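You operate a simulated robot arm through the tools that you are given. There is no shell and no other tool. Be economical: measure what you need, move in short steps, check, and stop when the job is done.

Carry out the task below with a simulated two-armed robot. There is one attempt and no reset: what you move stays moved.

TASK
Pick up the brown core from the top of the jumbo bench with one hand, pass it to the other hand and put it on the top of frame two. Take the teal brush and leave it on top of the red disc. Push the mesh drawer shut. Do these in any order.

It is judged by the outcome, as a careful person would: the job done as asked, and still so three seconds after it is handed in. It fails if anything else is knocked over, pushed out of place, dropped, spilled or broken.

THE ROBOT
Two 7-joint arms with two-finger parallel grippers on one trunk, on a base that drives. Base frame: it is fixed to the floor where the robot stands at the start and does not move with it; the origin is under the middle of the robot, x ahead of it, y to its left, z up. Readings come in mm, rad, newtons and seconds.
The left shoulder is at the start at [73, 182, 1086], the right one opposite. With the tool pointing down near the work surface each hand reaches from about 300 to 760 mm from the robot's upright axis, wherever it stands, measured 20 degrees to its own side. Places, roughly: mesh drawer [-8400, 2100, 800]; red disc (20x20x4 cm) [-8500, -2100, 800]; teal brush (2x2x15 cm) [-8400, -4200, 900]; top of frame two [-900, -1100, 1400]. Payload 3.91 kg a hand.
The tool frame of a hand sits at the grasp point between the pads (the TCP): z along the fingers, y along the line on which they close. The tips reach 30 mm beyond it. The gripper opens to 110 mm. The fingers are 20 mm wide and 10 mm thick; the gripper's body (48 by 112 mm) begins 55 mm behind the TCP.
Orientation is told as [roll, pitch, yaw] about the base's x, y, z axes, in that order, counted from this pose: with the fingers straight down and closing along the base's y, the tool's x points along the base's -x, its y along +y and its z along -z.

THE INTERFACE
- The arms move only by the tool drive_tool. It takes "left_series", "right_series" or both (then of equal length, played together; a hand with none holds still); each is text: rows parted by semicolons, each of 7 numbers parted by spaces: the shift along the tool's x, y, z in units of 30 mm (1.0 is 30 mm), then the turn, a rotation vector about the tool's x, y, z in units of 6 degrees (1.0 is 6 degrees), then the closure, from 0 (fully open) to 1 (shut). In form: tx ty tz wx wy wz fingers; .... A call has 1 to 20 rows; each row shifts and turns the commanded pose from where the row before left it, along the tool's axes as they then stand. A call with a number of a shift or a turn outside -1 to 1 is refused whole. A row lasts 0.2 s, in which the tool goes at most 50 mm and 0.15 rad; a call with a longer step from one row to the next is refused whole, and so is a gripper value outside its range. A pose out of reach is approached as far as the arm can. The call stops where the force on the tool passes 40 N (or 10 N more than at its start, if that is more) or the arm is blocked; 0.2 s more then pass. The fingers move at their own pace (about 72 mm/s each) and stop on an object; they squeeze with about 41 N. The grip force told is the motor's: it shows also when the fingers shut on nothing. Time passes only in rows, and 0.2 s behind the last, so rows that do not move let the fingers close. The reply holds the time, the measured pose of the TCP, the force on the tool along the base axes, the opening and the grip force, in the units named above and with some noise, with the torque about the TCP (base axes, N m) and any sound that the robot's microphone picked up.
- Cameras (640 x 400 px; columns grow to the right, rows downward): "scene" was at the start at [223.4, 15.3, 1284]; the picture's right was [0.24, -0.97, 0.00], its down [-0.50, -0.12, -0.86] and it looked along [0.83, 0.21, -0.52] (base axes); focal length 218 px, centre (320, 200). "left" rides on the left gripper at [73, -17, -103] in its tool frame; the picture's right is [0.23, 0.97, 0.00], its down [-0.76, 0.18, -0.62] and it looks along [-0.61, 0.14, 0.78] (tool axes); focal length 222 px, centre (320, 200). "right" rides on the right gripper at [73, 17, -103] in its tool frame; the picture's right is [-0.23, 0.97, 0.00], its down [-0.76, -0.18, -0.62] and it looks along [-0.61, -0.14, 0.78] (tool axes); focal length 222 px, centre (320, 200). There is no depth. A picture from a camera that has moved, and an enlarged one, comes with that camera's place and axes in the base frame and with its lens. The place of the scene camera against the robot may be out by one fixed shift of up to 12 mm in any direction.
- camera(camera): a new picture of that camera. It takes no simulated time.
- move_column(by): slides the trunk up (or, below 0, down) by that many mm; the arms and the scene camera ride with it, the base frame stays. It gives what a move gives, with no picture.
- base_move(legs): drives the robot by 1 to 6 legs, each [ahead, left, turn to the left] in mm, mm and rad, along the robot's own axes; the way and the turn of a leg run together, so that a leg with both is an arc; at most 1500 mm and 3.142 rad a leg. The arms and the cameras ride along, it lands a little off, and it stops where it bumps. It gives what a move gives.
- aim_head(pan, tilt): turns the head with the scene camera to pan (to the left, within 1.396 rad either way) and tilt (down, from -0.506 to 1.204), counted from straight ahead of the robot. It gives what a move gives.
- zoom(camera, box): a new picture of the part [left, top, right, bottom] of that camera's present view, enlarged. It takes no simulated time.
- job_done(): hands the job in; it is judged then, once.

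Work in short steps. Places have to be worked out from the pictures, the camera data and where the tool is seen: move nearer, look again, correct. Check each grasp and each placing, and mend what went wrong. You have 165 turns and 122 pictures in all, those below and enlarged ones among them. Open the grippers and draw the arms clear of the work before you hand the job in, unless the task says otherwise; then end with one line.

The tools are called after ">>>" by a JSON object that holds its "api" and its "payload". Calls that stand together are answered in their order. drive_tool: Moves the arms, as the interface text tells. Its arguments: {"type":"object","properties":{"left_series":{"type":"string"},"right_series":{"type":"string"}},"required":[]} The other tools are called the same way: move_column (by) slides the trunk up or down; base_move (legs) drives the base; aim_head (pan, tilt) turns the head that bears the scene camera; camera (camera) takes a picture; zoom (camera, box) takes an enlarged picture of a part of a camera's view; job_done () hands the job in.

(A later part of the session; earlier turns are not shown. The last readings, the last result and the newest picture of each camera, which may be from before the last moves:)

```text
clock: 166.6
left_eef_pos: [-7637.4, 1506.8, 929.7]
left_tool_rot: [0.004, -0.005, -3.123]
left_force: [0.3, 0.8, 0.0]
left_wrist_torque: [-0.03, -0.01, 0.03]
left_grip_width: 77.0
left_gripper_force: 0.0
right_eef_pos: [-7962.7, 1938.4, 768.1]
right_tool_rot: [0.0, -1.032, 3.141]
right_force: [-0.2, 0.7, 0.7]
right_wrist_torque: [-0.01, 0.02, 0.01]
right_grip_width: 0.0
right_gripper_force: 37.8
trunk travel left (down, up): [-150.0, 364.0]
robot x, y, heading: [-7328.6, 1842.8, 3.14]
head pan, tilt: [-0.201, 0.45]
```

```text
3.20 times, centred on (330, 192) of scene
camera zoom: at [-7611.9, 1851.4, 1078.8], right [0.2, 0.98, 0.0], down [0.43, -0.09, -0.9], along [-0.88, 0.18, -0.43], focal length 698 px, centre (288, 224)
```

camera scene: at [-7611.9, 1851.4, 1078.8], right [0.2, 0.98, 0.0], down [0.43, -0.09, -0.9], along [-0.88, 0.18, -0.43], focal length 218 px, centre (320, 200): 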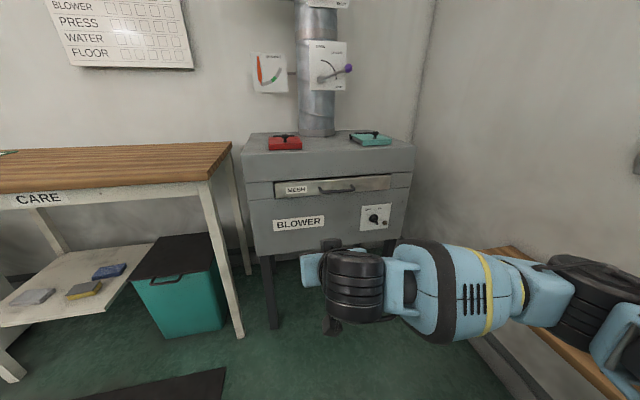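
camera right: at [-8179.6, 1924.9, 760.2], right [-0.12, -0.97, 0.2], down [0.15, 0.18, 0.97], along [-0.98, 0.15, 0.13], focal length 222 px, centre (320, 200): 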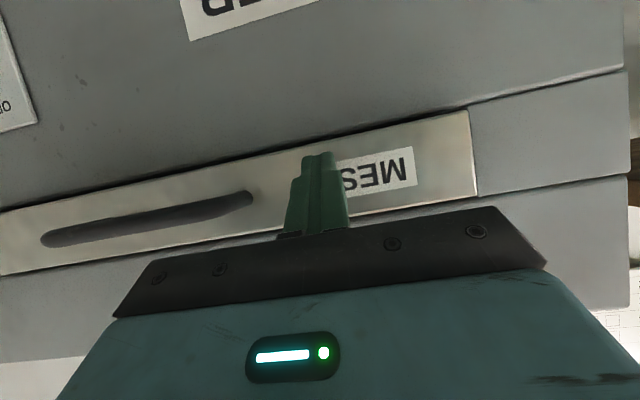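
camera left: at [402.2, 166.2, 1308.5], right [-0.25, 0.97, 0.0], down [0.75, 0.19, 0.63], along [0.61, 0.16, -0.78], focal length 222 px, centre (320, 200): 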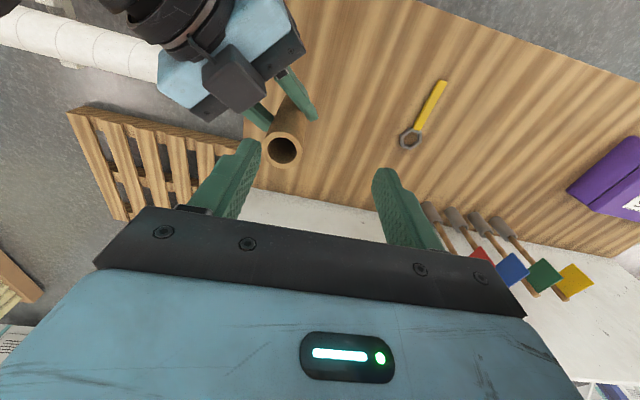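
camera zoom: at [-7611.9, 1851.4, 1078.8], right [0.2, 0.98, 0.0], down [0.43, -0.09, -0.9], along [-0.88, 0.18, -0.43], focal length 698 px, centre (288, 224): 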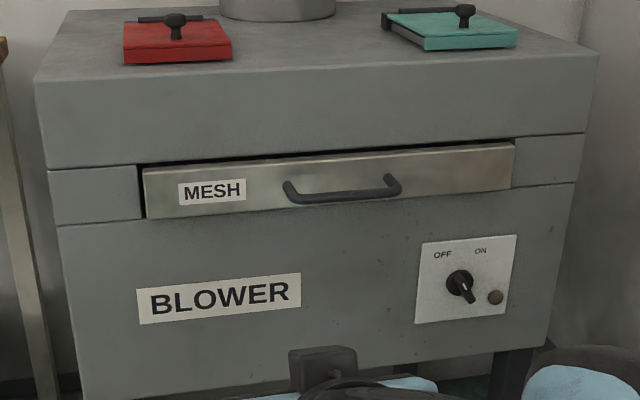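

The mesh drawer is shut flush. Next the brush: I retract the right arm to pointing down, raise the trunk, back away, and look along -y.

>>> {"api": "move_column", "payload": {"by": 200}}

>>> {"api": "drive_tool", "payload": {"right_series": "0 0 -0.5 0 1 0 0.5;0 0 -0.5 0 1 0 0;0 0 -0.5 0 1 0 0;0 0 -0.5 0 1 0 0;0 0 -0.5 0 1 0 0;0 0 -0.5 0 1 0 0;0 0 -0.5 0 1 0 0;0 0 -0.5 0 1 0 0;0 0 -0.5 0 1 0 0;0 0 -0.5 0 1 0 0;0.8 0 -0.5 0 0 0 0;0.8 0 -0.5 0 0 0 0;0.8 0 -0.5 0 0 0 0;0.8 0 0 0 0 0 0"}}

>>> {"api": "base_move", "payload": {"legs": [[-250, 0, 0]]}}

>>> {"api": "aim_head", "payload": {"pan": 1.2, "tilt": 0.35}}

>>> {"api": "camera", "payload": {"camera": "scene"}}

```text
clock: 168.7
left_eef_pos: [-7638.3, 1506.5, 1131.3]
left_tool_rot: [0.004, -0.005, -3.123]
left_force: [0.3, 0.9, -0.6]
left_wrist_torque: [-0.01, -0.03, 0.0]
left_grip_width: 76.8
left_gripper_force: 0.0
right_eef_pos: [-7962.6, 1938.9, 966.9]
right_tool_rot: [0.001, -1.029, 3.14]
right_force: [-0.1, 0.7, 0.3]
right_wrist_torque: [-0.02, 0.03, -0.01]
right_grip_width: 0.2
right_gripper_force: 37.4
trunk travel left (down, up): [-350.0, 164.0]
robot x, y, heading: [-7328.0, 1839.0, 3.143]
head pan, tilt: [-0.201, 0.45]
```

```text
clock: 171.7
left_eef_pos: [-7637.5, 1506.3, 1130.4]
left_tool_rot: [0.004, -0.006, -3.124]
left_force: [-0.6, -0.2, -0.7]
left_wrist_torque: [-0.03, -0.02, -0.01]
left_grip_width: 77.0
left_gripper_force: 0.0
right_eef_pos: [-7793.0, 1938.6, 1134.8]
right_tool_rot: [-0.001, 0.017, 3.14]
right_force: [-0.2, 0.3, 0.5]
right_wrist_torque: [-0.04, -0.01, -0.01]
right_grip_width: 110.3
right_gripper_force: 0.0
trunk travel left (down, up): [-350.0, 164.0]
robot x, y, heading: [-7329.1, 1836.9, 3.141]
head pan, tilt: [-0.201, 0.45]
```

```text
clock: 173.6
left_eef_pos: [-7384.1, 1505.4, 1129.5]
left_tool_rot: [0.003, -0.005, -3.123]
left_force: [0.8, -0.6, 0.2]
left_wrist_torque: [-0.02, 0.02, 0.0]
left_grip_width: 77.1
left_gripper_force: 0.0
right_eef_pos: [-7541.9, 1935.5, 1135.4]
right_tool_rot: [0.0, 0.017, -3.141]
right_force: [0.4, -0.8, 0.8]
right_wrist_torque: [0.01, -0.01, -0.02]
right_grip_width: 109.8
right_gripper_force: 0.0
trunk travel left (down, up): [-350.0, 164.0]
robot x, y, heading: [-7079.3, 1841.6, -3.14]
head pan, tilt: [-0.201, 0.45]
```

```text
clock: 175.1
left_eef_pos: [-7385.7, 1504.0, 1130.0]
left_tool_rot: [0.004, -0.006, -3.123]
left_force: [-0.8, -0.3, -0.6]
left_wrist_torque: [0.01, -0.01, 0.02]
left_grip_width: 77.2
left_gripper_force: 0.1
right_eef_pos: [-7541.0, 1935.8, 1134.9]
right_tool_rot: [0.001, 0.017, -3.141]
right_force: [0.3, -0.5, -0.4]
right_wrist_torque: [-0.01, 0.04, -0.03]
right_grip_width: 109.9
right_gripper_force: 0.0
trunk travel left (down, up): [-350.0, 164.0]
robot x, y, heading: [-7076.9, 1838.0, -3.148]
head pan, tilt: [1.201, 0.351]
```

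```text
67 pictures are left
camera scene: at [-7239.8, 1745.8, 1301.6], right [-0.93, 0.36, 0.0], down [0.12, 0.32, -0.94], along [-0.34, -0.88, -0.34], focal length 218 px, centre (320, 200)
```

scene: 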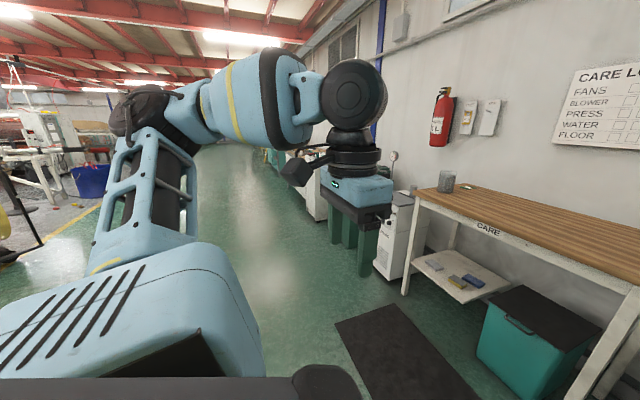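

The aisle along -y is clear. I strafe about 3.9 m to be opposite the red disc and look.

>>> {"api": "base_move", "payload": {"legs": [[0, 1500, 0], [0, 1500, 0], [0, 900, 0]]}}

>>> {"api": "aim_head", "payload": {"pan": 0, "tilt": 0.35}}

>>> {"api": "camera", "payload": {"camera": "scene"}}

>>> {"api": "aim_head", "payload": {"pan": 0.9, "tilt": 0.3}}

>>> {"api": "camera", "payload": {"camera": "scene"}}

```text
clock: 209.3
left_eef_pos: [-7445.4, -2405.8, 1128.7]
left_tool_rot: [0.003, -0.005, 3.129]
left_force: [-0.1, -0.5, -0.5]
left_wrist_torque: [0.0, 0.01, 0.0]
left_grip_width: 77.0
left_gripper_force: 0.0
right_eef_pos: [-7588.7, -1970.6, 1134.0]
right_tool_rot: [0.001, 0.019, 3.112]
right_force: [0.3, -0.2, -0.2]
right_wrist_torque: [0.0, 0.01, -0.01]
right_grip_width: 109.9
right_gripper_force: 0.0
trunk travel left (down, up): [-350.0, 164.0]
robot x, y, heading: [-7126.9, -2081.5, 3.111]
head pan, tilt: [1.201, 0.351]
```

```text
clock: 210.7
left_eef_pos: [-7445.7, -2405.9, 1130.8]
left_tool_rot: [0.002, -0.003, 3.131]
left_force: [-0.2, 0.3, 0.2]
left_wrist_torque: [0.0, 0.03, -0.01]
left_grip_width: 76.9
left_gripper_force: 0.1
right_eef_pos: [-7587.5, -1969.6, 1134.9]
right_tool_rot: [0.0, 0.018, 3.109]
right_force: [0.0, 0.3, 1.2]
right_wrist_torque: [0.01, 0.02, -0.02]
right_grip_width: 110.1
right_gripper_force: 0.0
trunk travel left (down, up): [-350.0, 164.0]
robot x, y, heading: [-7125.6, -2084.2, 3.113]
head pan, tilt: [0.0, 0.351]
```

```text
66 pictures are left
camera scene: at [-7348.9, -2081.2, 1301.7], right [0.03, 1.0, 0.0], down [0.34, -0.01, -0.94], along [-0.94, 0.03, -0.34], focal length 218 px, centre (320, 200)
```

scene: 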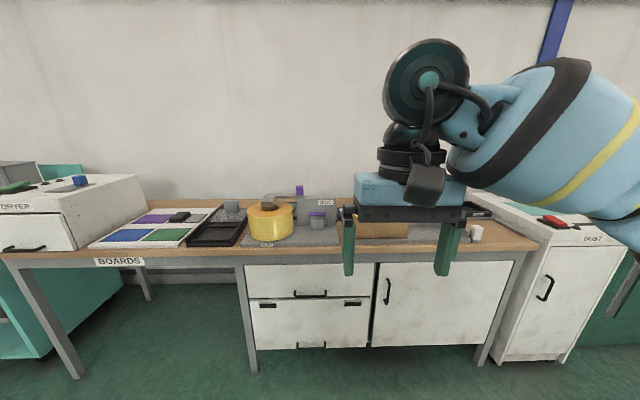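

```text
clock: 211.9
left_eef_pos: [-7445.6, -2406.9, 1131.4]
left_tool_rot: [0.004, -0.004, 3.129]
left_force: [-0.9, -0.6, 0.3]
left_wrist_torque: [0.01, 0.01, -0.03]
left_grip_width: 76.9
left_gripper_force: 0.1
right_eef_pos: [-7588.6, -1969.8, 1136.4]
right_tool_rot: [-0.002, 0.018, 3.112]
right_force: [-0.3, 0.1, 0.6]
right_wrist_torque: [0.02, -0.03, -0.03]
right_grip_width: 110.1
right_gripper_force: 0.0
trunk travel left (down, up): [-350.0, 164.0]
robot x, y, heading: [-7131.7, -2081.3, 3.115]
head pan, tilt: [0.901, 0.3]
```

```text
65 pictures are left
camera scene: at [-7316.1, -2155.3, 1306.4], right [-0.76, 0.64, 0.0], down [0.19, 0.23, -0.96], along [-0.62, -0.73, -0.3], focal length 218 px, centre (320, 200)
```

scene: 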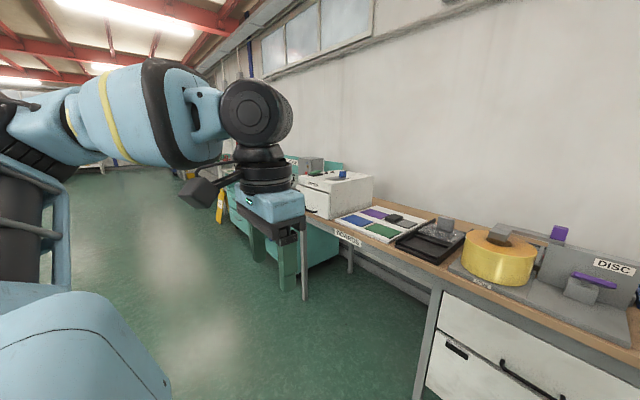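

The disc area is behind the right hand; I'll inspect it on return. I go on to the brush location at y ≈ -4200.

>>> {"api": "base_move", "payload": {"legs": [[0, 1100, 0], [0, 1000, 0.03]]}}

>>> {"api": "aim_head", "payload": {"pan": 0, "tilt": 0.35}}

>>> {"api": "camera", "payload": {"camera": "scene"}}

```text
clock: 230.2
left_eef_pos: [-7471.6, -4479.2, 1130.3]
left_tool_rot: [0.004, -0.005, -3.115]
left_force: [-0.9, -0.5, 0.5]
left_wrist_torque: [0.01, 0.03, 0.01]
left_grip_width: 77.1
left_gripper_force: 0.0
right_eef_pos: [-7630.8, -4048.6, 1134.6]
right_tool_rot: [-0.001, 0.018, -3.135]
right_force: [0.2, 0.5, 0.2]
right_wrist_torque: [0.0, 0.0, -0.02]
right_grip_width: 109.9
right_gripper_force: 0.2
trunk travel left (down, up): [-350.0, 164.0]
robot x, y, heading: [-7165.6, -4141.9, -3.137]
head pan, tilt: [0.901, 0.3]
```

```text
clock: 231.4
left_eef_pos: [-7471.5, -4479.7, 1130.9]
left_tool_rot: [0.003, -0.004, -3.115]
left_force: [0.8, 0.2, -0.4]
left_wrist_torque: [0.03, 0.05, 0.0]
left_grip_width: 76.8
left_gripper_force: 0.0
right_eef_pos: [-7631.4, -4048.0, 1134.4]
right_tool_rot: [0.0, 0.018, -3.135]
right_force: [1.0, 0.1, 0.0]
right_wrist_torque: [0.0, 0.02, -0.03]
right_grip_width: 109.9
right_gripper_force: 0.0
trunk travel left (down, up): [-350.0, 164.0]
robot x, y, heading: [-7163.8, -4141.7, -3.137]
head pan, tilt: [0.0, 0.351]
```

```text
64 pictures are left
camera scene: at [-7387.9, -4150.7, 1301.7], right [-0.01, 1.0, 0.0], down [0.34, 0.0, -0.94], along [-0.94, -0.01, -0.34], focal length 218 px, centre (320, 200)
```

scene: 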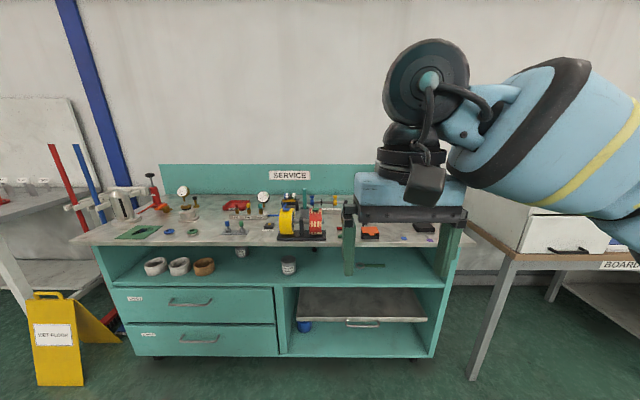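

>>> {"api": "zoom", "payload": {"camera": "scene", "box": [100, 170, 280, 280]}}

>>> {"api": "zoom", "payload": {"camera": "scene", "box": [260, 170, 440, 280]}}

```text
3.56 times, centred on (190, 225) of scene
camera zoom: at [-7387.9, -4150.7, 1301.7], right [-0.01, 1.0, 0.0], down [0.34, 0.0, -0.94], along [-0.94, -0.01, -0.34], focal length 775 px, centre (782, 111)
```

zoom: 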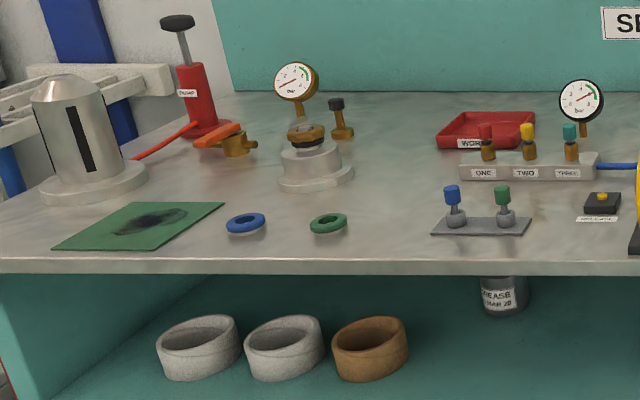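

```text
3.56 times, centred on (350, 225) of scene
camera zoom: at [-7387.9, -4150.7, 1301.7], right [-0.01, 1.0, 0.0], down [0.34, 0.0, -0.94], along [-0.94, -0.01, -0.34], focal length 775 px, centre (213, 111)
```

zoom: 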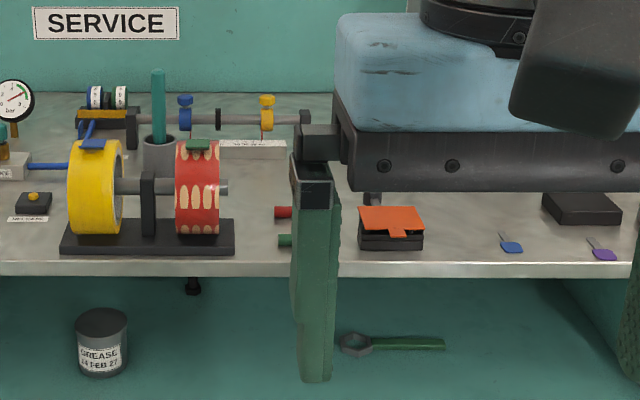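

The teal brush stands in a small grey cup behind the yellow/red wheels, near (-8375, -4237), top z ≈ 985, cup rim ≈ 896. I drive so the right hand is nearly above it, keeping the hands high.

>>> {"api": "base_move", "payload": {"legs": [[560, 220, 0]]}}

>>> {"api": "camera", "payload": {"camera": "right"}}

>>> {"api": "aim_head", "payload": {"pan": -0.2, "tilt": 0.5}}

>>> {"api": "camera", "payload": {"camera": "scene"}}

```text
clock: 234.8
left_eef_pos: [-8024.2, -4699.6, 1131.2]
left_tool_rot: [0.005, -0.006, -3.117]
left_force: [-0.3, 0.3, 0.3]
left_wrist_torque: [0.02, 0.01, -0.03]
left_grip_width: 76.8
left_gripper_force: 0.0
right_eef_pos: [-8182.8, -4270.7, 1134.6]
right_tool_rot: [0.001, 0.018, -3.135]
right_force: [0.1, 0.6, 0.6]
right_wrist_torque: [0.01, -0.03, -0.03]
right_grip_width: 110.1
right_gripper_force: 0.1
trunk travel left (down, up): [-350.0, 164.0]
robot x, y, heading: [-7720.7, -4367.3, -3.136]
head pan, tilt: [0.0, 0.351]
```

```text
61 pictures are left
camera right: at [-8113.5, -4286.6, 1240.3], right [-0.22, -0.98, 0.0], down [-0.77, 0.17, 0.61], along [-0.59, 0.14, -0.79], focal length 222 px, centre (320, 200)
```

right: 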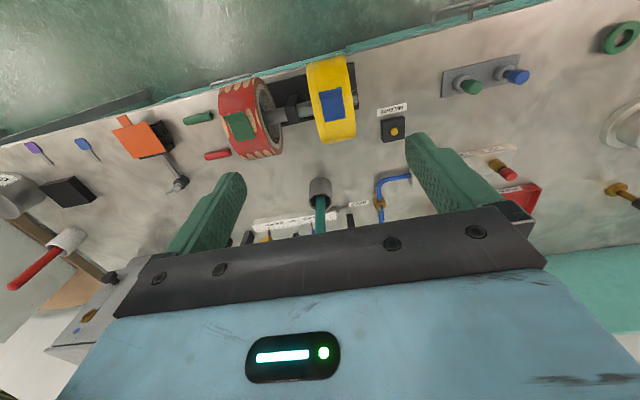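

```text
clock: 235.5
left_eef_pos: [-8024.0, -4699.7, 1130.2]
left_tool_rot: [0.004, -0.008, -3.118]
left_force: [0.0, -0.2, 0.0]
left_wrist_torque: [0.03, -0.01, 0.0]
left_grip_width: 77.1
left_gripper_force: 0.1
right_eef_pos: [-8182.7, -4269.3, 1134.9]
right_tool_rot: [0.0, 0.017, -3.136]
right_force: [0.5, -0.1, 0.0]
right_wrist_torque: [0.0, 0.01, 0.0]
right_grip_width: 110.3
right_gripper_force: 0.0
trunk travel left (down, up): [-350.0, 164.0]
robot x, y, heading: [-7718.0, -4367.3, -3.134]
head pan, tilt: [-0.201, 0.499]
```

```text
60 pictures are left
camera scene: at [-7936.0, -4354.1, 1288.0], right [0.19, 0.98, 0.0], down [0.47, -0.09, -0.88], along [-0.86, 0.17, -0.48], focal length 218 px, centre (320, 200)
```

scene: 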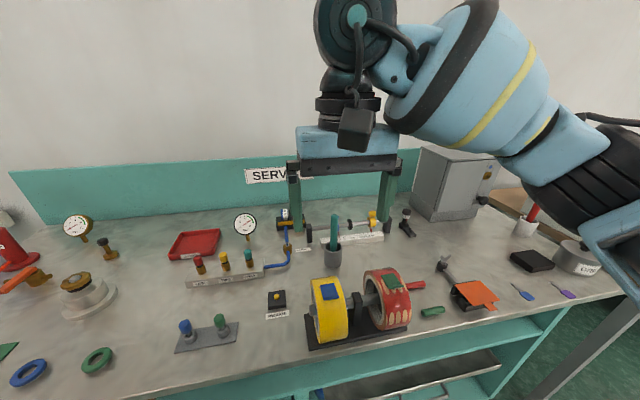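

I zoom the wrist view to pin down the brush and cup.

>>> {"api": "zoom", "payload": {"camera": "right", "box": [250, 150, 410, 250]}}

>>> {"api": "zoom", "payload": {"camera": "scene", "box": [250, 180, 410, 280]}}

```text
4.00 times, centred on (330, 200) of right
camera zoom: at [-8113.2, -4286.4, 1240.5], right [-0.22, -0.98, 0.0], down [-0.77, 0.17, 0.61], along [-0.59, 0.14, -0.79], focal length 888 px, centre (280, 200)
```

zoom: 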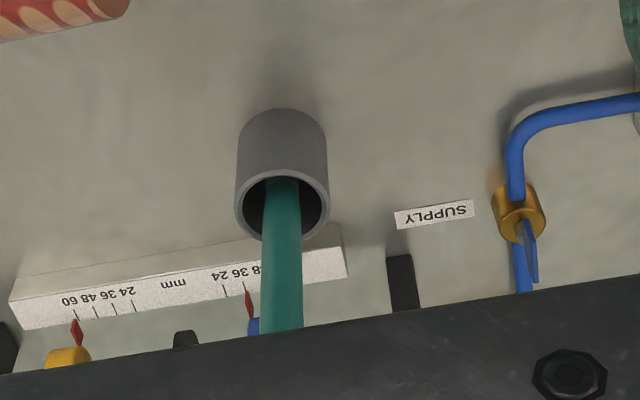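

```text
4.00 times, centred on (330, 230) of scene
camera zoom: at [-7936.0, -4354.1, 1288.0], right [0.19, 0.98, 0.0], down [0.47, -0.09, -0.88], along [-0.86, 0.17, -0.48], focal length 872 px, centre (280, 80)
```

zoom: 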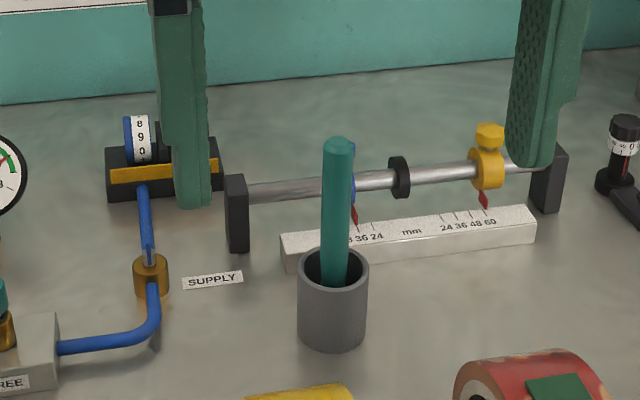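

The brush stands at about (-8370, -4229), top ≈ 996, rim ≈ 902; the rail behind it is 75 mm further. I move the right hand above it with the fingers partly closed.

>>> {"api": "drive_tool", "payload": {"right_series": "-0.78 -0.17 0.25 0 0 0 0.3;-0.78 -0.17 0.25 0 0 0 0.3;-0.78 -0.17 0.25 0 0 0 0.3;-0.78 -0.17 0.25 0 0 0 0.3;-0.78 -0.17 0.25 0 0 0 0.3;-0.78 -0.17 0.25 0 0 0 0.3;-0.78 -0.17 0.25 0 0 0 0.3;-0.78 -0.17 0.25 0 0 0 0.3"}}

>>> {"api": "camera", "payload": {"camera": "right"}}

>>> {"api": "zoom", "payload": {"camera": "scene", "box": [240, 120, 440, 280]}}

```text
clock: 237.3
left_eef_pos: [-8023.2, -4700.5, 1130.6]
left_tool_rot: [0.004, -0.006, -3.118]
left_force: [0.5, 0.1, -0.3]
left_wrist_torque: [0.0, 0.0, 0.01]
left_grip_width: 77.4
left_gripper_force: 0.1
right_eef_pos: [-8371.2, -4229.6, 1073.2]
right_tool_rot: [-0.001, 0.017, -3.138]
right_force: [0.8, -0.5, -0.6]
right_wrist_torque: [-0.01, 0.0, 0.01]
right_grip_width: 77.2
right_gripper_force: 0.0
trunk travel left (down, up): [-350.0, 164.0]
robot x, y, heading: [-7719.3, -4363.8, -3.136]
head pan, tilt: [-0.201, 0.499]
```

```text
57 pictures are left
camera right: at [-8301.2, -4246.6, 1178.0], right [-0.22, -0.98, 0.0], down [-0.77, 0.17, 0.61], along [-0.59, 0.14, -0.79], focal length 222 px, centre (320, 200)
```

right: 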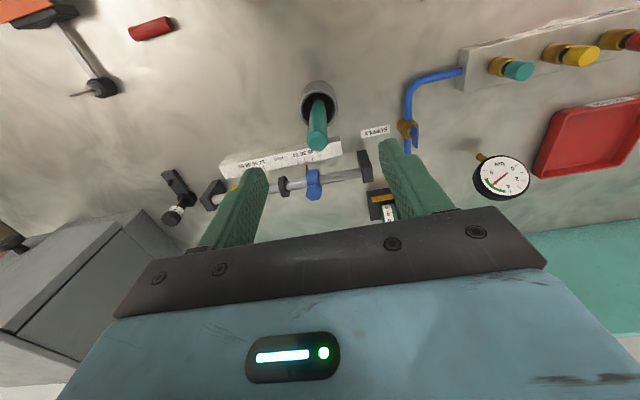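

```text
2.50 times, centred on (340, 200) of scene
camera zoom: at [-7936.4, -4354.5, 1287.9], right [0.19, 0.98, 0.0], down [0.47, -0.09, -0.88], along [-0.86, 0.17, -0.48], focal length 545 px, centre (270, 200)
```

zoom: 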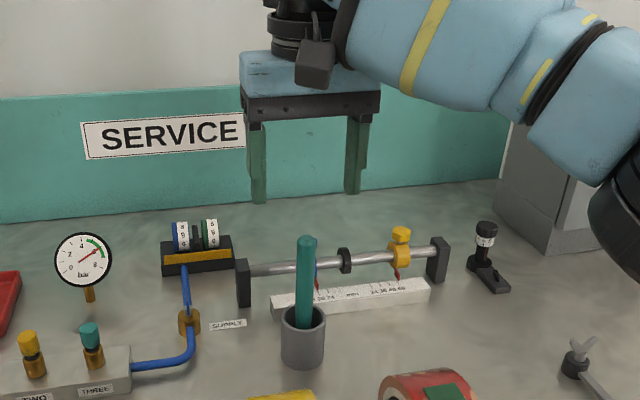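

The hand is right above the brush top (-8375, -4226). I descend to z ≈ 957, keeping the tips above the cup rim.

>>> {"api": "drive_tool", "payload": {"right_series": "0 -0.05 0.8 0 0 0 0.3;0 0 0.8 0 0 0 0.3;0 0 0.8 0 0 0 0.3;0 0 0.8 0 0 0 0.3;0 0 0.6 0 0 0 0.3"}}

>>> {"api": "camera", "payload": {"camera": "right"}}

>>> {"api": "zoom", "payload": {"camera": "scene", "box": [260, 160, 420, 280]}}

```text
clock: 238.5
left_eef_pos: [-8024.8, -4700.1, 1130.1]
left_tool_rot: [0.003, -0.005, -3.117]
left_force: [-0.3, -0.8, 0.3]
left_wrist_torque: [0.0, -0.02, 0.01]
left_grip_width: 76.9
left_gripper_force: 0.0
right_eef_pos: [-8368.8, -4228.9, 956.6]
right_tool_rot: [0.003, 0.018, -3.137]
right_force: [0.4, -0.4, -0.8]
right_wrist_torque: [0.01, 0.0, -0.03]
right_grip_width: 77.1
right_gripper_force: 0.0
trunk travel left (down, up): [-350.0, 164.0]
robot x, y, heading: [-7723.2, -4361.9, -3.137]
head pan, tilt: [-0.201, 0.499]
```

```text
55 pictures are left
camera right: at [-8298.9, -4245.6, 1063.1], right [-0.22, -0.98, 0.0], down [-0.77, 0.17, 0.61], along [-0.59, 0.14, -0.79], focal length 222 px, centre (320, 200)
```

right: 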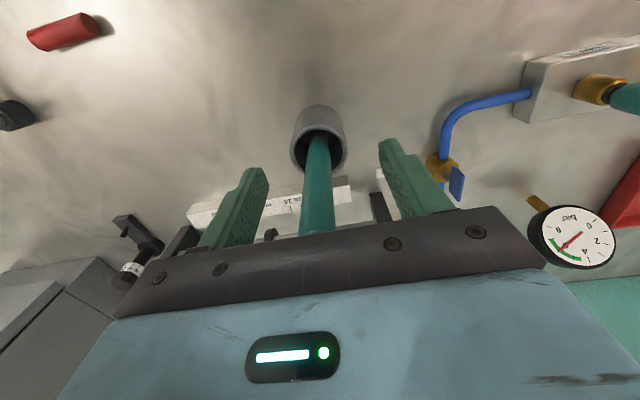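

```text
3.33 times, centred on (340, 220) of scene
camera zoom: at [-7936.2, -4354.0, 1287.9], right [0.19, 0.98, 0.0], down [0.47, -0.09, -0.88], along [-0.86, 0.17, -0.48], focal length 727 px, centre (253, 133)
```

zoom: 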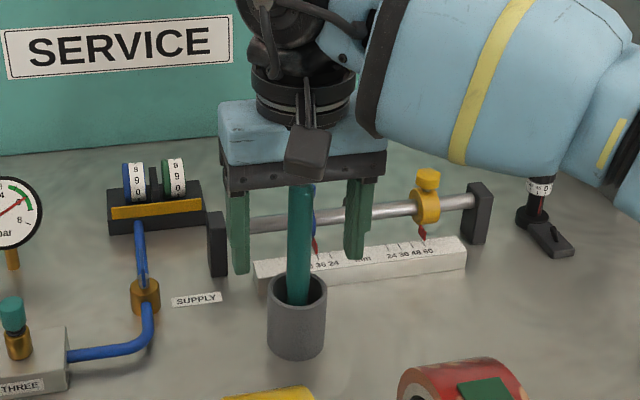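

Well placed around the brush, clear of neighbours. I close the fingers.

>>> {"api": "drive_tool", "payload": {"right_series": "0 0 0 0 0 0 0.5;0 0 0 0 0 0 0.65;0 0 0 0 0 0 0.8;0 0 0 0 0 0 0.9;0 0 0 0 0 0 1;0 0 0 0 0 0 1"}}

>>> {"api": "camera", "payload": {"camera": "right"}}

```text
clock: 239.9
left_eef_pos: [-8023.9, -4699.5, 1129.8]
left_tool_rot: [0.003, -0.006, -3.116]
left_force: [0.1, 0.2, 0.0]
left_wrist_torque: [0.01, -0.02, 0.0]
left_grip_width: 77.0
left_gripper_force: 0.1
right_eef_pos: [-8369.0, -4230.2, 957.9]
right_tool_rot: [0.001, 0.018, -3.136]
right_force: [-0.2, -1.0, 0.3]
right_wrist_torque: [0.02, -0.02, -0.03]
right_grip_width: 17.1
right_gripper_force: 40.7
trunk travel left (down, up): [-350.0, 164.0]
robot x, y, heading: [-7720.0, -4361.7, -3.133]
head pan, tilt: [-0.201, 0.499]
```

```text
53 pictures are left
camera right: at [-8298.8, -4245.7, 1063.8], right [-0.22, -0.98, 0.0], down [-0.77, 0.17, 0.61], along [-0.59, 0.14, -0.79], focal length 222 px, centre (320, 200)
```

right: 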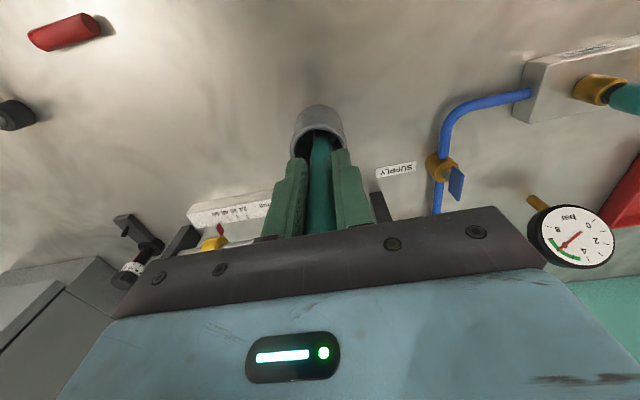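

Gripped at 17 mm. I lift slowly and check that the cup stays put.

>>> {"api": "drive_tool", "payload": {"right_series": "-0.02 0 -0.2 0 0 0 1;-0.03 0 -0.3 0 0 0 1;-0.03 0 -0.4 0 0 0 1;-0.03 0 -0.5 0 0 0 1"}}

>>> {"api": "zoom", "payload": {"camera": "scene", "box": [260, 160, 420, 280]}}

```text
clock: 240.9
left_eef_pos: [-8024.6, -4699.8, 1130.5]
left_tool_rot: [0.002, -0.006, -3.118]
left_force: [-0.2, 1.0, 0.4]
left_wrist_torque: [0.03, -0.02, 0.01]
left_grip_width: 77.2
left_gripper_force: 0.1
right_eef_pos: [-8371.9, -4230.2, 1000.9]
right_tool_rot: [0.001, 0.018, -3.136]
right_force: [-0.2, 0.1, 1.1]
right_wrist_torque: [0.01, 0.03, -0.02]
right_grip_width: 16.9
right_gripper_force: 41.2
trunk travel left (down, up): [-350.0, 164.0]
robot x, y, heading: [-7718.6, -4366.6, -3.137]
head pan, tilt: [-0.201, 0.499]
```

```text
3.33 times, centred on (340, 220) of scene
camera zoom: at [-7935.9, -4354.3, 1288.0], right [0.19, 0.98, 0.0], down [0.47, -0.09, -0.88], along [-0.86, 0.17, -0.48], focal length 727 px, centre (253, 133)
```

zoom: 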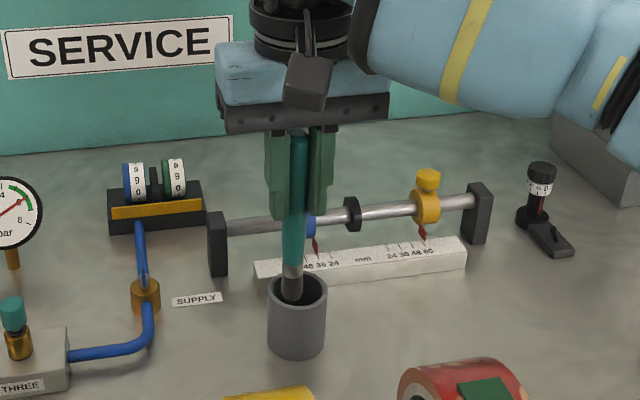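

Coming out cleanly. I raise it the rest of the way and view.

>>> {"api": "drive_tool", "payload": {"right_series": "0 0 -0.6 0 0 0 1;0 0 -0.8 0 0 0 1;0 0 -0.8 0 0 0 1;0 0 -0.8 0 0 0 1;0 0 -0.8 0 0 0 1;0 0 -0.5 0 0 0 1"}}

>>> {"api": "zoom", "payload": {"camera": "scene", "box": [240, 80, 440, 280]}}

>>> {"api": "camera", "payload": {"camera": "right"}}

```text
clock: 242.3
left_eef_pos: [-8023.6, -4701.6, 1130.4]
left_tool_rot: [0.004, -0.005, -3.117]
left_force: [0.4, 0.0, 0.2]
left_wrist_torque: [0.0, 0.02, -0.06]
left_grip_width: 77.0
left_gripper_force: 0.1
right_eef_pos: [-8374.8, -4229.6, 1128.1]
right_tool_rot: [0.0, 0.015, -3.137]
right_force: [0.5, 0.8, -0.6]
right_wrist_torque: [-0.03, 0.01, -0.01]
right_grip_width: 16.9
right_gripper_force: 41.1
trunk travel left (down, up): [-350.0, 164.0]
robot x, y, heading: [-7718.8, -4361.9, -3.132]
head pan, tilt: [-0.201, 0.499]
```

```text
2.00 times, centred on (340, 180) of scene
camera zoom: at [-7935.9, -4354.5, 1288.0], right [0.19, 0.98, 0.0], down [0.47, -0.09, -0.88], along [-0.86, 0.17, -0.48], focal length 436 px, centre (280, 240)
```

zoom: 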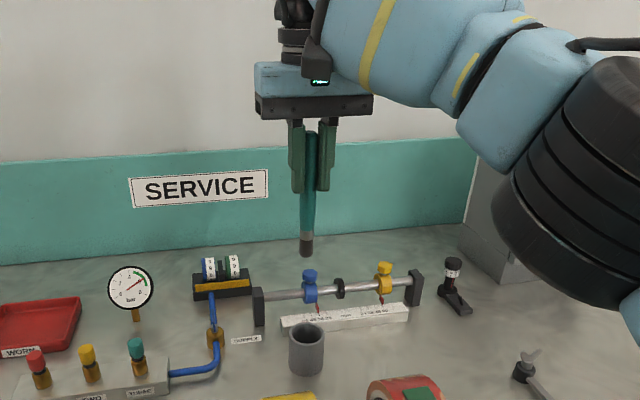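

```text
50 pictures are left
camera right: at [-8304.5, -4245.8, 1234.8], right [-0.22, -0.98, 0.0], down [-0.77, 0.17, 0.61], along [-0.59, 0.14, -0.79], focal length 222 px, centre (320, 200)
```

right: 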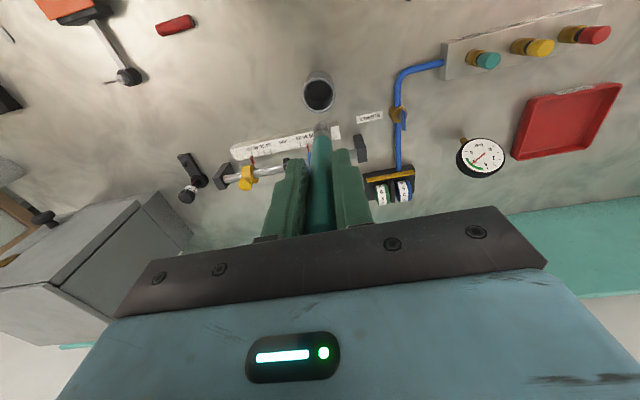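

The brush is free and the cup stayed. I back away and strafe right to the disc station.

>>> {"api": "base_move", "payload": {"legs": [[-450, 0, 0], [0, -1050, 0], [0, -1000, 0]]}}

>>> {"api": "aim_head", "payload": {"pan": -0.1, "tilt": 0.4}}

>>> {"api": "camera", "payload": {"camera": "scene"}}

```text
clock: 262.8
left_eef_pos: [-7600.2, -2653.9, 1129.4]
left_tool_rot: [0.004, -0.005, -3.1]
left_force: [0.7, 0.1, -0.3]
left_wrist_torque: [-0.01, -0.02, -0.02]
left_grip_width: 77.1
left_gripper_force: 0.0
right_eef_pos: [-7959.6, -2187.7, 1129.0]
right_tool_rot: [0.001, 0.018, -3.119]
right_force: [0.7, 0.7, -1.0]
right_wrist_torque: [0.03, 0.02, -0.03]
right_grip_width: 16.4
right_gripper_force: 41.5
trunk travel left (down, up): [-350.0, 164.0]
robot x, y, heading: [-7298.4, -2316.9, -3.114]
head pan, tilt: [-0.201, 0.499]
```

```text
clock: 263.5
left_eef_pos: [-7599.5, -2653.4, 1131.4]
left_tool_rot: [0.004, -0.005, -3.099]
left_force: [-0.1, 1.1, 0.3]
left_wrist_torque: [0.02, -0.01, 0.04]
left_grip_width: 76.9
left_gripper_force: 0.0
right_eef_pos: [-7959.0, -2187.7, 1128.1]
right_tool_rot: [0.0, 0.019, -3.12]
right_force: [-0.4, 0.2, -0.5]
right_wrist_torque: [-0.03, 0.0, -0.01]
right_grip_width: 16.4
right_gripper_force: 40.8
trunk travel left (down, up): [-350.0, 164.0]
robot x, y, heading: [-7300.6, -2314.6, -3.117]
head pan, tilt: [-0.099, 0.4]
```

```text
49 pictures are left
camera scene: at [-7521.2, -2315.2, 1297.1], right [0.08, 1.0, 0.0], down [0.39, -0.03, -0.92], along [-0.92, 0.07, -0.39], focal length 218 px, centre (320, 200)
```

scene: 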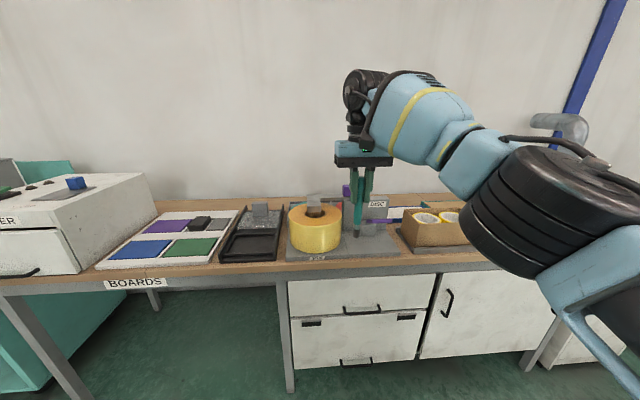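

I zoom to find the red disc.

>>> {"api": "zoom", "payload": {"camera": "scene", "box": [270, 170, 490, 280]}}

>>> {"api": "camera", "payload": {"camera": "right"}}

```text
2.91 times, centred on (380, 225) of scene
camera zoom: at [-7521.2, -2315.2, 1297.1], right [0.08, 1.0, 0.0], down [0.39, -0.03, -0.92], along [-0.92, 0.07, -0.39], focal length 634 px, centre (146, 127)
```

zoom: 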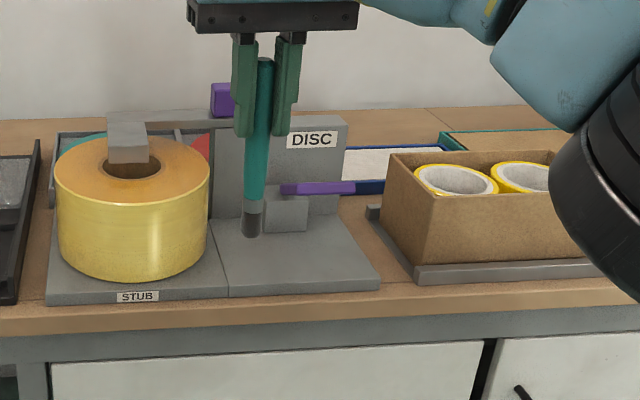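

```text
47 pictures are left
camera right: at [-7888.9, -2203.7, 1234.2], right [-0.2, -0.98, 0.0], down [-0.78, 0.16, 0.61], along [-0.6, 0.13, -0.79], focal length 222 px, centre (320, 200)
```

right: 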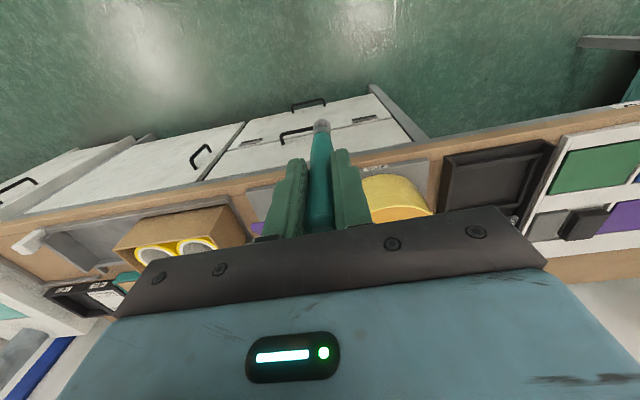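

Something red sits behind the yellow roll near (-8400, -2160). I raise the trunk, move closer, and look down.

>>> {"api": "move_column", "payload": {"by": 164}}

>>> {"api": "base_move", "payload": {"legs": [[330, 0, -0.03]]}}

>>> {"api": "aim_head", "payload": {"pan": -0.2, "tilt": 0.75}}

>>> {"api": "camera", "payload": {"camera": "scene"}}

>>> {"api": "camera", "payload": {"camera": "right"}}

```text
clock: 265.4
left_eef_pos: [-7602.1, -2654.0, 1292.2]
left_tool_rot: [0.004, -0.001, -3.099]
left_force: [-0.4, -0.2, -0.3]
left_wrist_torque: [0.04, -0.02, 0.05]
left_grip_width: 77.1
left_gripper_force: 0.1
right_eef_pos: [-7835.1, -2185.6, 1518.1]
right_tool_rot: [0.0, -0.366, -3.118]
right_force: [0.3, -0.3, 0.1]
right_wrist_torque: [0.02, -0.02, 0.03]
right_grip_width: 16.4
right_gripper_force: 41.0
trunk travel left (down, up): [-514.0, 0.0]
robot x, y, heading: [-7300.4, -2315.5, -3.115]
head pan, tilt: [-0.099, 0.4]
```

```text
clock: 267.6
left_eef_pos: [-7947.0, -2645.7, 1294.7]
left_tool_rot: [0.003, -0.006, -3.132]
left_force: [0.1, 0.5, -0.3]
left_wrist_torque: [-0.02, 0.02, 0.0]
left_grip_width: 76.9
left_gripper_force: 0.0
right_eef_pos: [-8165.0, -2170.8, 1521.0]
right_tool_rot: [0.0, -0.37, 3.131]
right_force: [0.4, -0.1, -1.0]
right_wrist_torque: [-0.01, -0.03, 0.03]
right_grip_width: 16.5
right_gripper_force: 40.5
trunk travel left (down, up): [-514.0, 0.0]
robot x, y, heading: [-7637.3, -2312.2, 3.13]
head pan, tilt: [-0.099, 0.4]
```

```text
clock: 268.4
left_eef_pos: [-7948.6, -2646.0, 1294.6]
left_tool_rot: [0.004, -0.006, -3.134]
left_force: [-0.7, -0.2, 0.5]
left_wrist_torque: [-0.02, -0.02, -0.01]
left_grip_width: 77.2
left_gripper_force: 0.0
right_eef_pos: [-8166.3, -2169.5, 1520.3]
right_tool_rot: [0.0, -0.37, 3.13]
right_force: [-0.3, 0.4, 0.0]
right_wrist_torque: [0.0, 0.01, 0.01]
right_grip_width: 16.3
right_gripper_force: 40.6
trunk travel left (down, up): [-514.0, 0.0]
robot x, y, heading: [-7642.2, -2313.3, 3.132]
head pan, tilt: [-0.201, 0.75]
```

```text
46 pictures are left
camera scene: at [-7724.1, -2304.3, 1453.6], right [0.21, 0.98, 0.0], down [0.67, -0.14, -0.73], along [-0.72, 0.15, -0.68], focal length 218 px, centre (320, 200)
```

scene: 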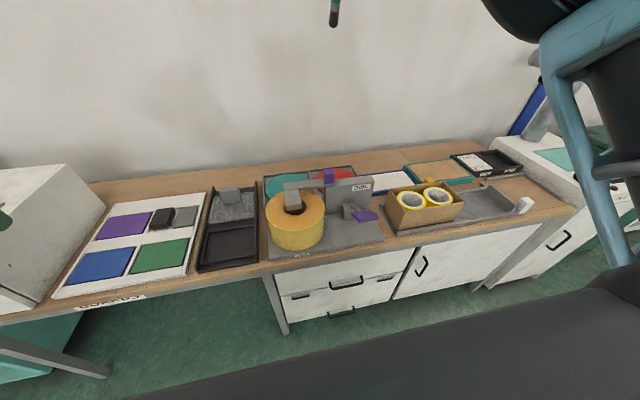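

```text
45 pictures are left
camera right: at [-8062.2, -2188.3, 1591.4], right [-0.22, -0.97, 0.08], down [-0.48, 0.18, 0.86], along [-0.85, 0.15, -0.51], focal length 222 px, centre (320, 200)
```

right: 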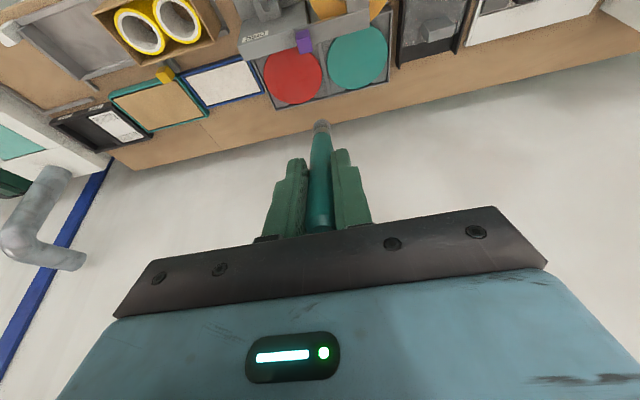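

A red disc and a teal disc lie in a tray behind the roll station. I zoom in.

>>> {"api": "zoom", "payload": {"camera": "scene", "box": [240, 150, 420, 270]}}

>>> {"api": "zoom", "payload": {"camera": "right", "box": [220, 0, 420, 140]}}

```text
3.33 times, centred on (330, 210) of scene
camera zoom: at [-7724.1, -2304.3, 1453.6], right [0.21, 0.98, 0.0], down [0.67, -0.14, -0.73], along [-0.72, 0.15, -0.68], focal length 727 px, centre (287, 167)
```

zoom: 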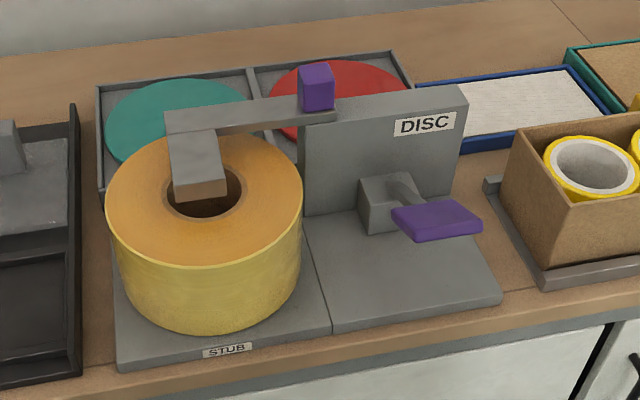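

```text
2.86 times, centred on (320, 70) of right
camera zoom: at [-8062.2, -2188.3, 1591.4], right [-0.22, -0.97, 0.08], down [-0.48, 0.18, 0.86], along [-0.85, 0.15, -0.51], focal length 635 px, centre (320, 571)
```

zoom: 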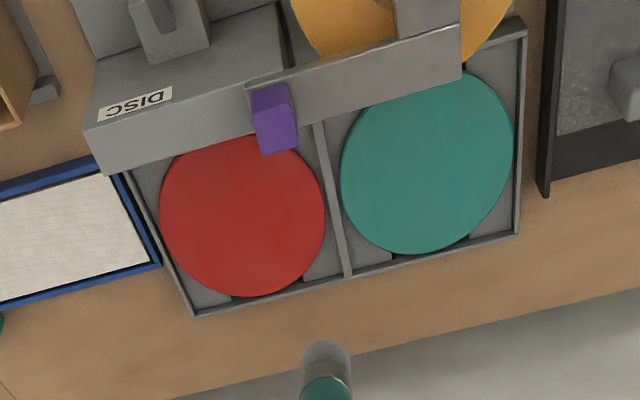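

The red disc lies flat at about (-8470, -2070), top z ≈ 845, behind the DISC board. To lay the brush flat I need a crosswise grip, so I'll back off and pass it to the left hand held horizontally. First trunk down and back away.

>>> {"api": "base_move", "payload": {"legs": [[-400, 0, 0]]}}

>>> {"api": "move_column", "payload": {"by": -164}}

>>> {"api": "drive_tool", "payload": {"right_series": "0 0 0 0 0.53 0 1;0 0 0 0 0.5 0 1;0 0 0 0 0.5 0 1;0 0 0 0 0.5 0 1;0 0 0 0 0.5 0 1;0 0 0 0 0.5 0 1;0 0 0 0 0.5 0 1;0 0 0.8 0 0 0 1;0 0 0.8 0 0 0 1;0 0 0.8 0 0 0 1;0 0 0.8 0 0 0 1;0 0 0.8 0 0 0 1;0 0 0.8 0 0 0 1;0 0 0.8 0 0 0 1"}}

```text
clock: 270.9
left_eef_pos: [-7551.0, -2650.8, 1293.8]
left_tool_rot: [0.004, -0.005, -3.132]
left_force: [0.3, 0.4, -0.4]
left_wrist_torque: [-0.06, 0.02, 0.02]
left_grip_width: 77.0
left_gripper_force: 0.0
right_eef_pos: [-7768.0, -2173.5, 1520.1]
right_tool_rot: [0.0, -0.368, 3.131]
right_force: [-0.1, 0.5, -1.2]
right_wrist_torque: [-0.01, -0.01, -0.04]
right_grip_width: 16.7
right_gripper_force: 40.7
trunk travel left (down, up): [-514.0, 0.0]
robot x, y, heading: [-7240.1, -2322.3, 3.133]
head pan, tilt: [-0.201, 0.75]
```

```text
clock: 272.8
left_eef_pos: [-7549.7, -2649.8, 1130.3]
left_tool_rot: [0.002, -0.005, -3.132]
left_force: [-0.2, -0.4, 0.1]
left_wrist_torque: [-0.03, -0.01, 0.01]
left_grip_width: 76.9
left_gripper_force: 0.0
right_eef_pos: [-7766.4, -2173.0, 1356.1]
right_tool_rot: [0.002, -0.37, 3.132]
right_force: [-0.1, 0.9, 0.4]
right_wrist_torque: [0.0, -0.01, 0.0]
right_grip_width: 17.0
right_gripper_force: 40.8
trunk travel left (down, up): [-350.0, 164.0]
robot x, y, heading: [-7238.6, -2319.7, 3.134]
head pan, tilt: [-0.201, 0.75]
```

```text
clock: 275.8
left_eef_pos: [-7551.5, -2649.4, 1130.7]
left_tool_rot: [0.005, -0.004, -3.133]
left_force: [0.2, 0.5, 0.2]
left_wrist_torque: [0.02, 0.02, -0.04]
left_grip_width: 76.9
left_gripper_force: 0.1
right_eef_pos: [-7767.8, -2171.5, 1122.8]
right_tool_rot: [0.002, 0.001, 3.13]
right_force: [-0.9, -0.3, 0.5]
right_wrist_torque: [-0.01, 0.0, -0.01]
right_grip_width: 16.4
right_gripper_force: 40.9
right hand out of reach, approached as far as the arm can: row 2, 3, 4, 5, 6, 7
trunk travel left (down, up): [-350.0, 164.0]
robot x, y, heading: [-7241.1, -2318.5, 3.129]
head pan, tilt: [-0.201, 0.75]
```

The right hand is upright again at (-7768, -2172, 1123). Now the left hand moves forward, yaws 45° to the right and pitches toward horizontal.

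>>> {"api": "drive_tool", "payload": {"left_series": "-1 0 0 0 0 0 0.3;-1 0 0 0 0 0 0.3;-1 0 0 0 0 0 0.3;-1 0 0 0 0 0 0.3;0 0 0 0 0 0.94 0.3;0 0 0 0 0 0.94 0.3;0 0 0 0 0 0.94 0.3;0 0 0 0 0 0.94 0.3;0 0 0 0 0 0.94 0.3;0 0 0 0 0 0.94 0.3;0 0 0 0 0 0.94 0.3;0 0 0 0 0 0.94 0.3;0 0 0 0 -1 0 0.3;0 0 0 0 -1 0 0.3;0 0 0 0 -1 0 0.3;0 0 0 0 -1 0 0.3;0 0 0 0 -1 0 0.3;0 0 0 0 -1 0 0.3;0 0 0 0 -1 0 0.3;0 0 0 0 -1 0 0.3"}}

>>> {"api": "drive_tool", "payload": {"left_series": "0 0 0 0 -1 0 0.3;0 0 0 0 -1 0 0.3;0 0 0 0 -1 0 0.3;0 0 0 0 -1 0 0.3;0 0 0 0 -1 0 0.3;0 0 0 0 -1 0 0.3;0 0 0 0 -1 0 0.3;0 0 0 0 0 0 0.3"}}

>>> {"api": "aim_head", "payload": {"pan": 0, "tilt": 0.4}}

>>> {"api": "camera", "payload": {"camera": "scene"}}

```text
clock: 280.0
left_eef_pos: [-7670.3, -2651.4, 1130.2]
left_tool_rot: [0.01, -0.842, 2.354]
left_force: [0.4, -1.0, 0.5]
left_wrist_torque: [0.0, 0.01, 0.03]
left_grip_width: 77.0
left_gripper_force: 0.1
right_eef_pos: [-7767.6, -2172.5, 1123.5]
right_tool_rot: [0.002, -0.001, 3.131]
right_force: [-0.2, -0.3, -0.1]
right_wrist_torque: [0.01, 0.0, -0.01]
right_grip_width: 16.5
right_gripper_force: 40.7
trunk travel left (down, up): [-350.0, 164.0]
robot x, y, heading: [-7239.2, -2319.2, 3.136]
head pan, tilt: [-0.201, 0.75]
```

```text
clock: 281.8
left_eef_pos: [-7670.3, -2650.6, 1131.0]
left_tool_rot: [1.985, -1.564, 0.376]
left_force: [0.0, -0.1, -0.1]
left_wrist_torque: [0.02, 0.02, 0.0]
left_grip_width: 77.1
left_gripper_force: 0.0
right_eef_pos: [-7768.0, -2171.3, 1122.4]
right_tool_rot: [0.0, 0.002, 3.131]
right_force: [-0.4, 0.3, 0.1]
right_wrist_torque: [0.0, -0.01, -0.03]
right_grip_width: 16.3
right_gripper_force: 41.8
trunk travel left (down, up): [-350.0, 164.0]
robot x, y, heading: [-7239.0, -2318.2, 3.131]
head pan, tilt: [-0.201, 0.75]
```

```text
clock: 282.6
left_eef_pos: [-7670.3, -2649.5, 1131.6]
left_tool_rot: [1.772, -1.564, 0.593]
left_force: [0.3, 0.7, -0.1]
left_wrist_torque: [0.01, -0.01, 0.0]
left_grip_width: 76.9
left_gripper_force: 0.0
right_eef_pos: [-7767.6, -2171.5, 1123.9]
right_tool_rot: [0.001, 0.001, 3.131]
right_force: [-0.1, 0.3, -0.6]
right_wrist_torque: [-0.02, 0.03, 0.0]
right_grip_width: 16.4
right_gripper_force: 40.9
trunk travel left (down, up): [-350.0, 164.0]
robot x, y, heading: [-7242.7, -2318.9, 3.134]
head pan, tilt: [0.0, 0.4]
```

```text
42 pictures are left
camera scene: at [-7460.1, -2323.1, 1297.0], right [0.01, 1.0, 0.0], down [0.39, 0.0, -0.92], along [-0.92, 0.01, -0.39], focal length 218 px, centre (320, 200)
```

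scene: 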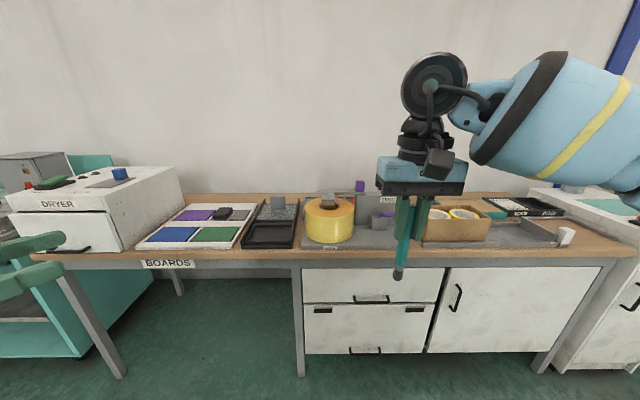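

The left hand now points horizontally forward-right. I bring it to 120 mm short of the brush, 70 mm below the right TCP.

>>> {"api": "drive_tool", "payload": {"left_series": "0.2 -0.686 0.688 0 0 0 0.3;0.2 -0.686 0.688 0 0 0 0.3;0.2 -0.686 0.688 0 0 0 0.3;0.2 -0.686 0.688 0 0 0 0.3;0.2 -0.686 0.688 0 0 0 0.3;0.2 -0.686 0.688 0 0 0 0.3;0.2 -0.686 0.688 0 0 0 0.3;0.2 -0.686 0.688 0 0 0 0.3;0.2 -0.686 0.688 0 0 0 0.3;0.2 -0.686 0.688 0 0 0 0.3;0.2 -0.686 0.688 0 0 0 0.3;0.2 -0.686 0.688 0 0 0 0.3;0.2 -0.686 0.688 0 0 0 0.3"}}

>>> {"api": "camera", "payload": {"camera": "left"}}

>>> {"api": "camera", "payload": {"camera": "scene"}}

```text
clock: 285.4
left_eef_pos: [-7710.1, -2283.4, 1054.7]
left_tool_rot: [1.669, -1.563, 0.693]
left_force: [0.0, 0.4, -0.7]
left_wrist_torque: [-0.03, -0.01, -0.01]
left_grip_width: 77.3
left_gripper_force: 0.0
left hand out of reach, approached as far as the arm can: row 4, 5, 6, 7
right_eef_pos: [-7767.5, -2170.7, 1123.5]
right_tool_rot: [0.002, -0.001, 3.131]
right_force: [-1.1, 0.4, -0.2]
right_wrist_torque: [-0.02, 0.02, -0.01]
right_grip_width: 16.8
right_gripper_force: 41.3
trunk travel left (down, up): [-350.0, 164.0]
robot x, y, heading: [-7239.8, -2317.4, 3.135]
head pan, tilt: [0.0, 0.4]
```

```text
41 pictures are left
camera left: at [-7623.5, -2346.2, 981.7], right [-0.69, -0.69, -0.22], down [0.32, -0.56, 0.76], along [-0.65, 0.45, 0.61], focal length 222 px, centre (320, 200)
```

left: 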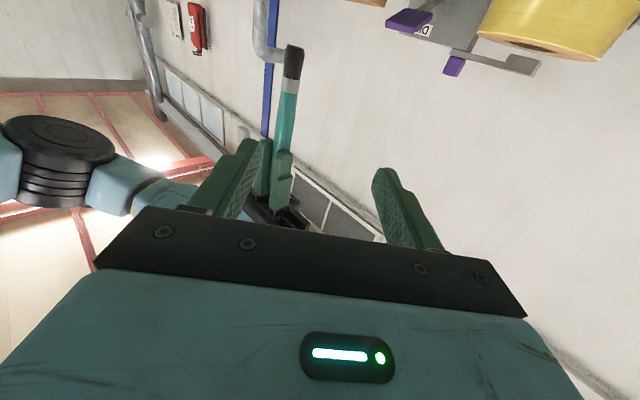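

```text
40 pictures are left
camera scene: at [-7460.0, -2322.5, 1297.1], right [0.01, 1.0, 0.0], down [0.39, 0.0, -0.92], along [-0.92, 0.01, -0.39], focal length 218 px, centre (320, 200)
```

scene: 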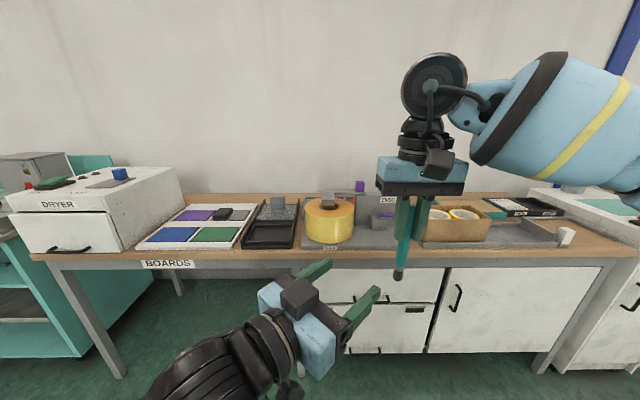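

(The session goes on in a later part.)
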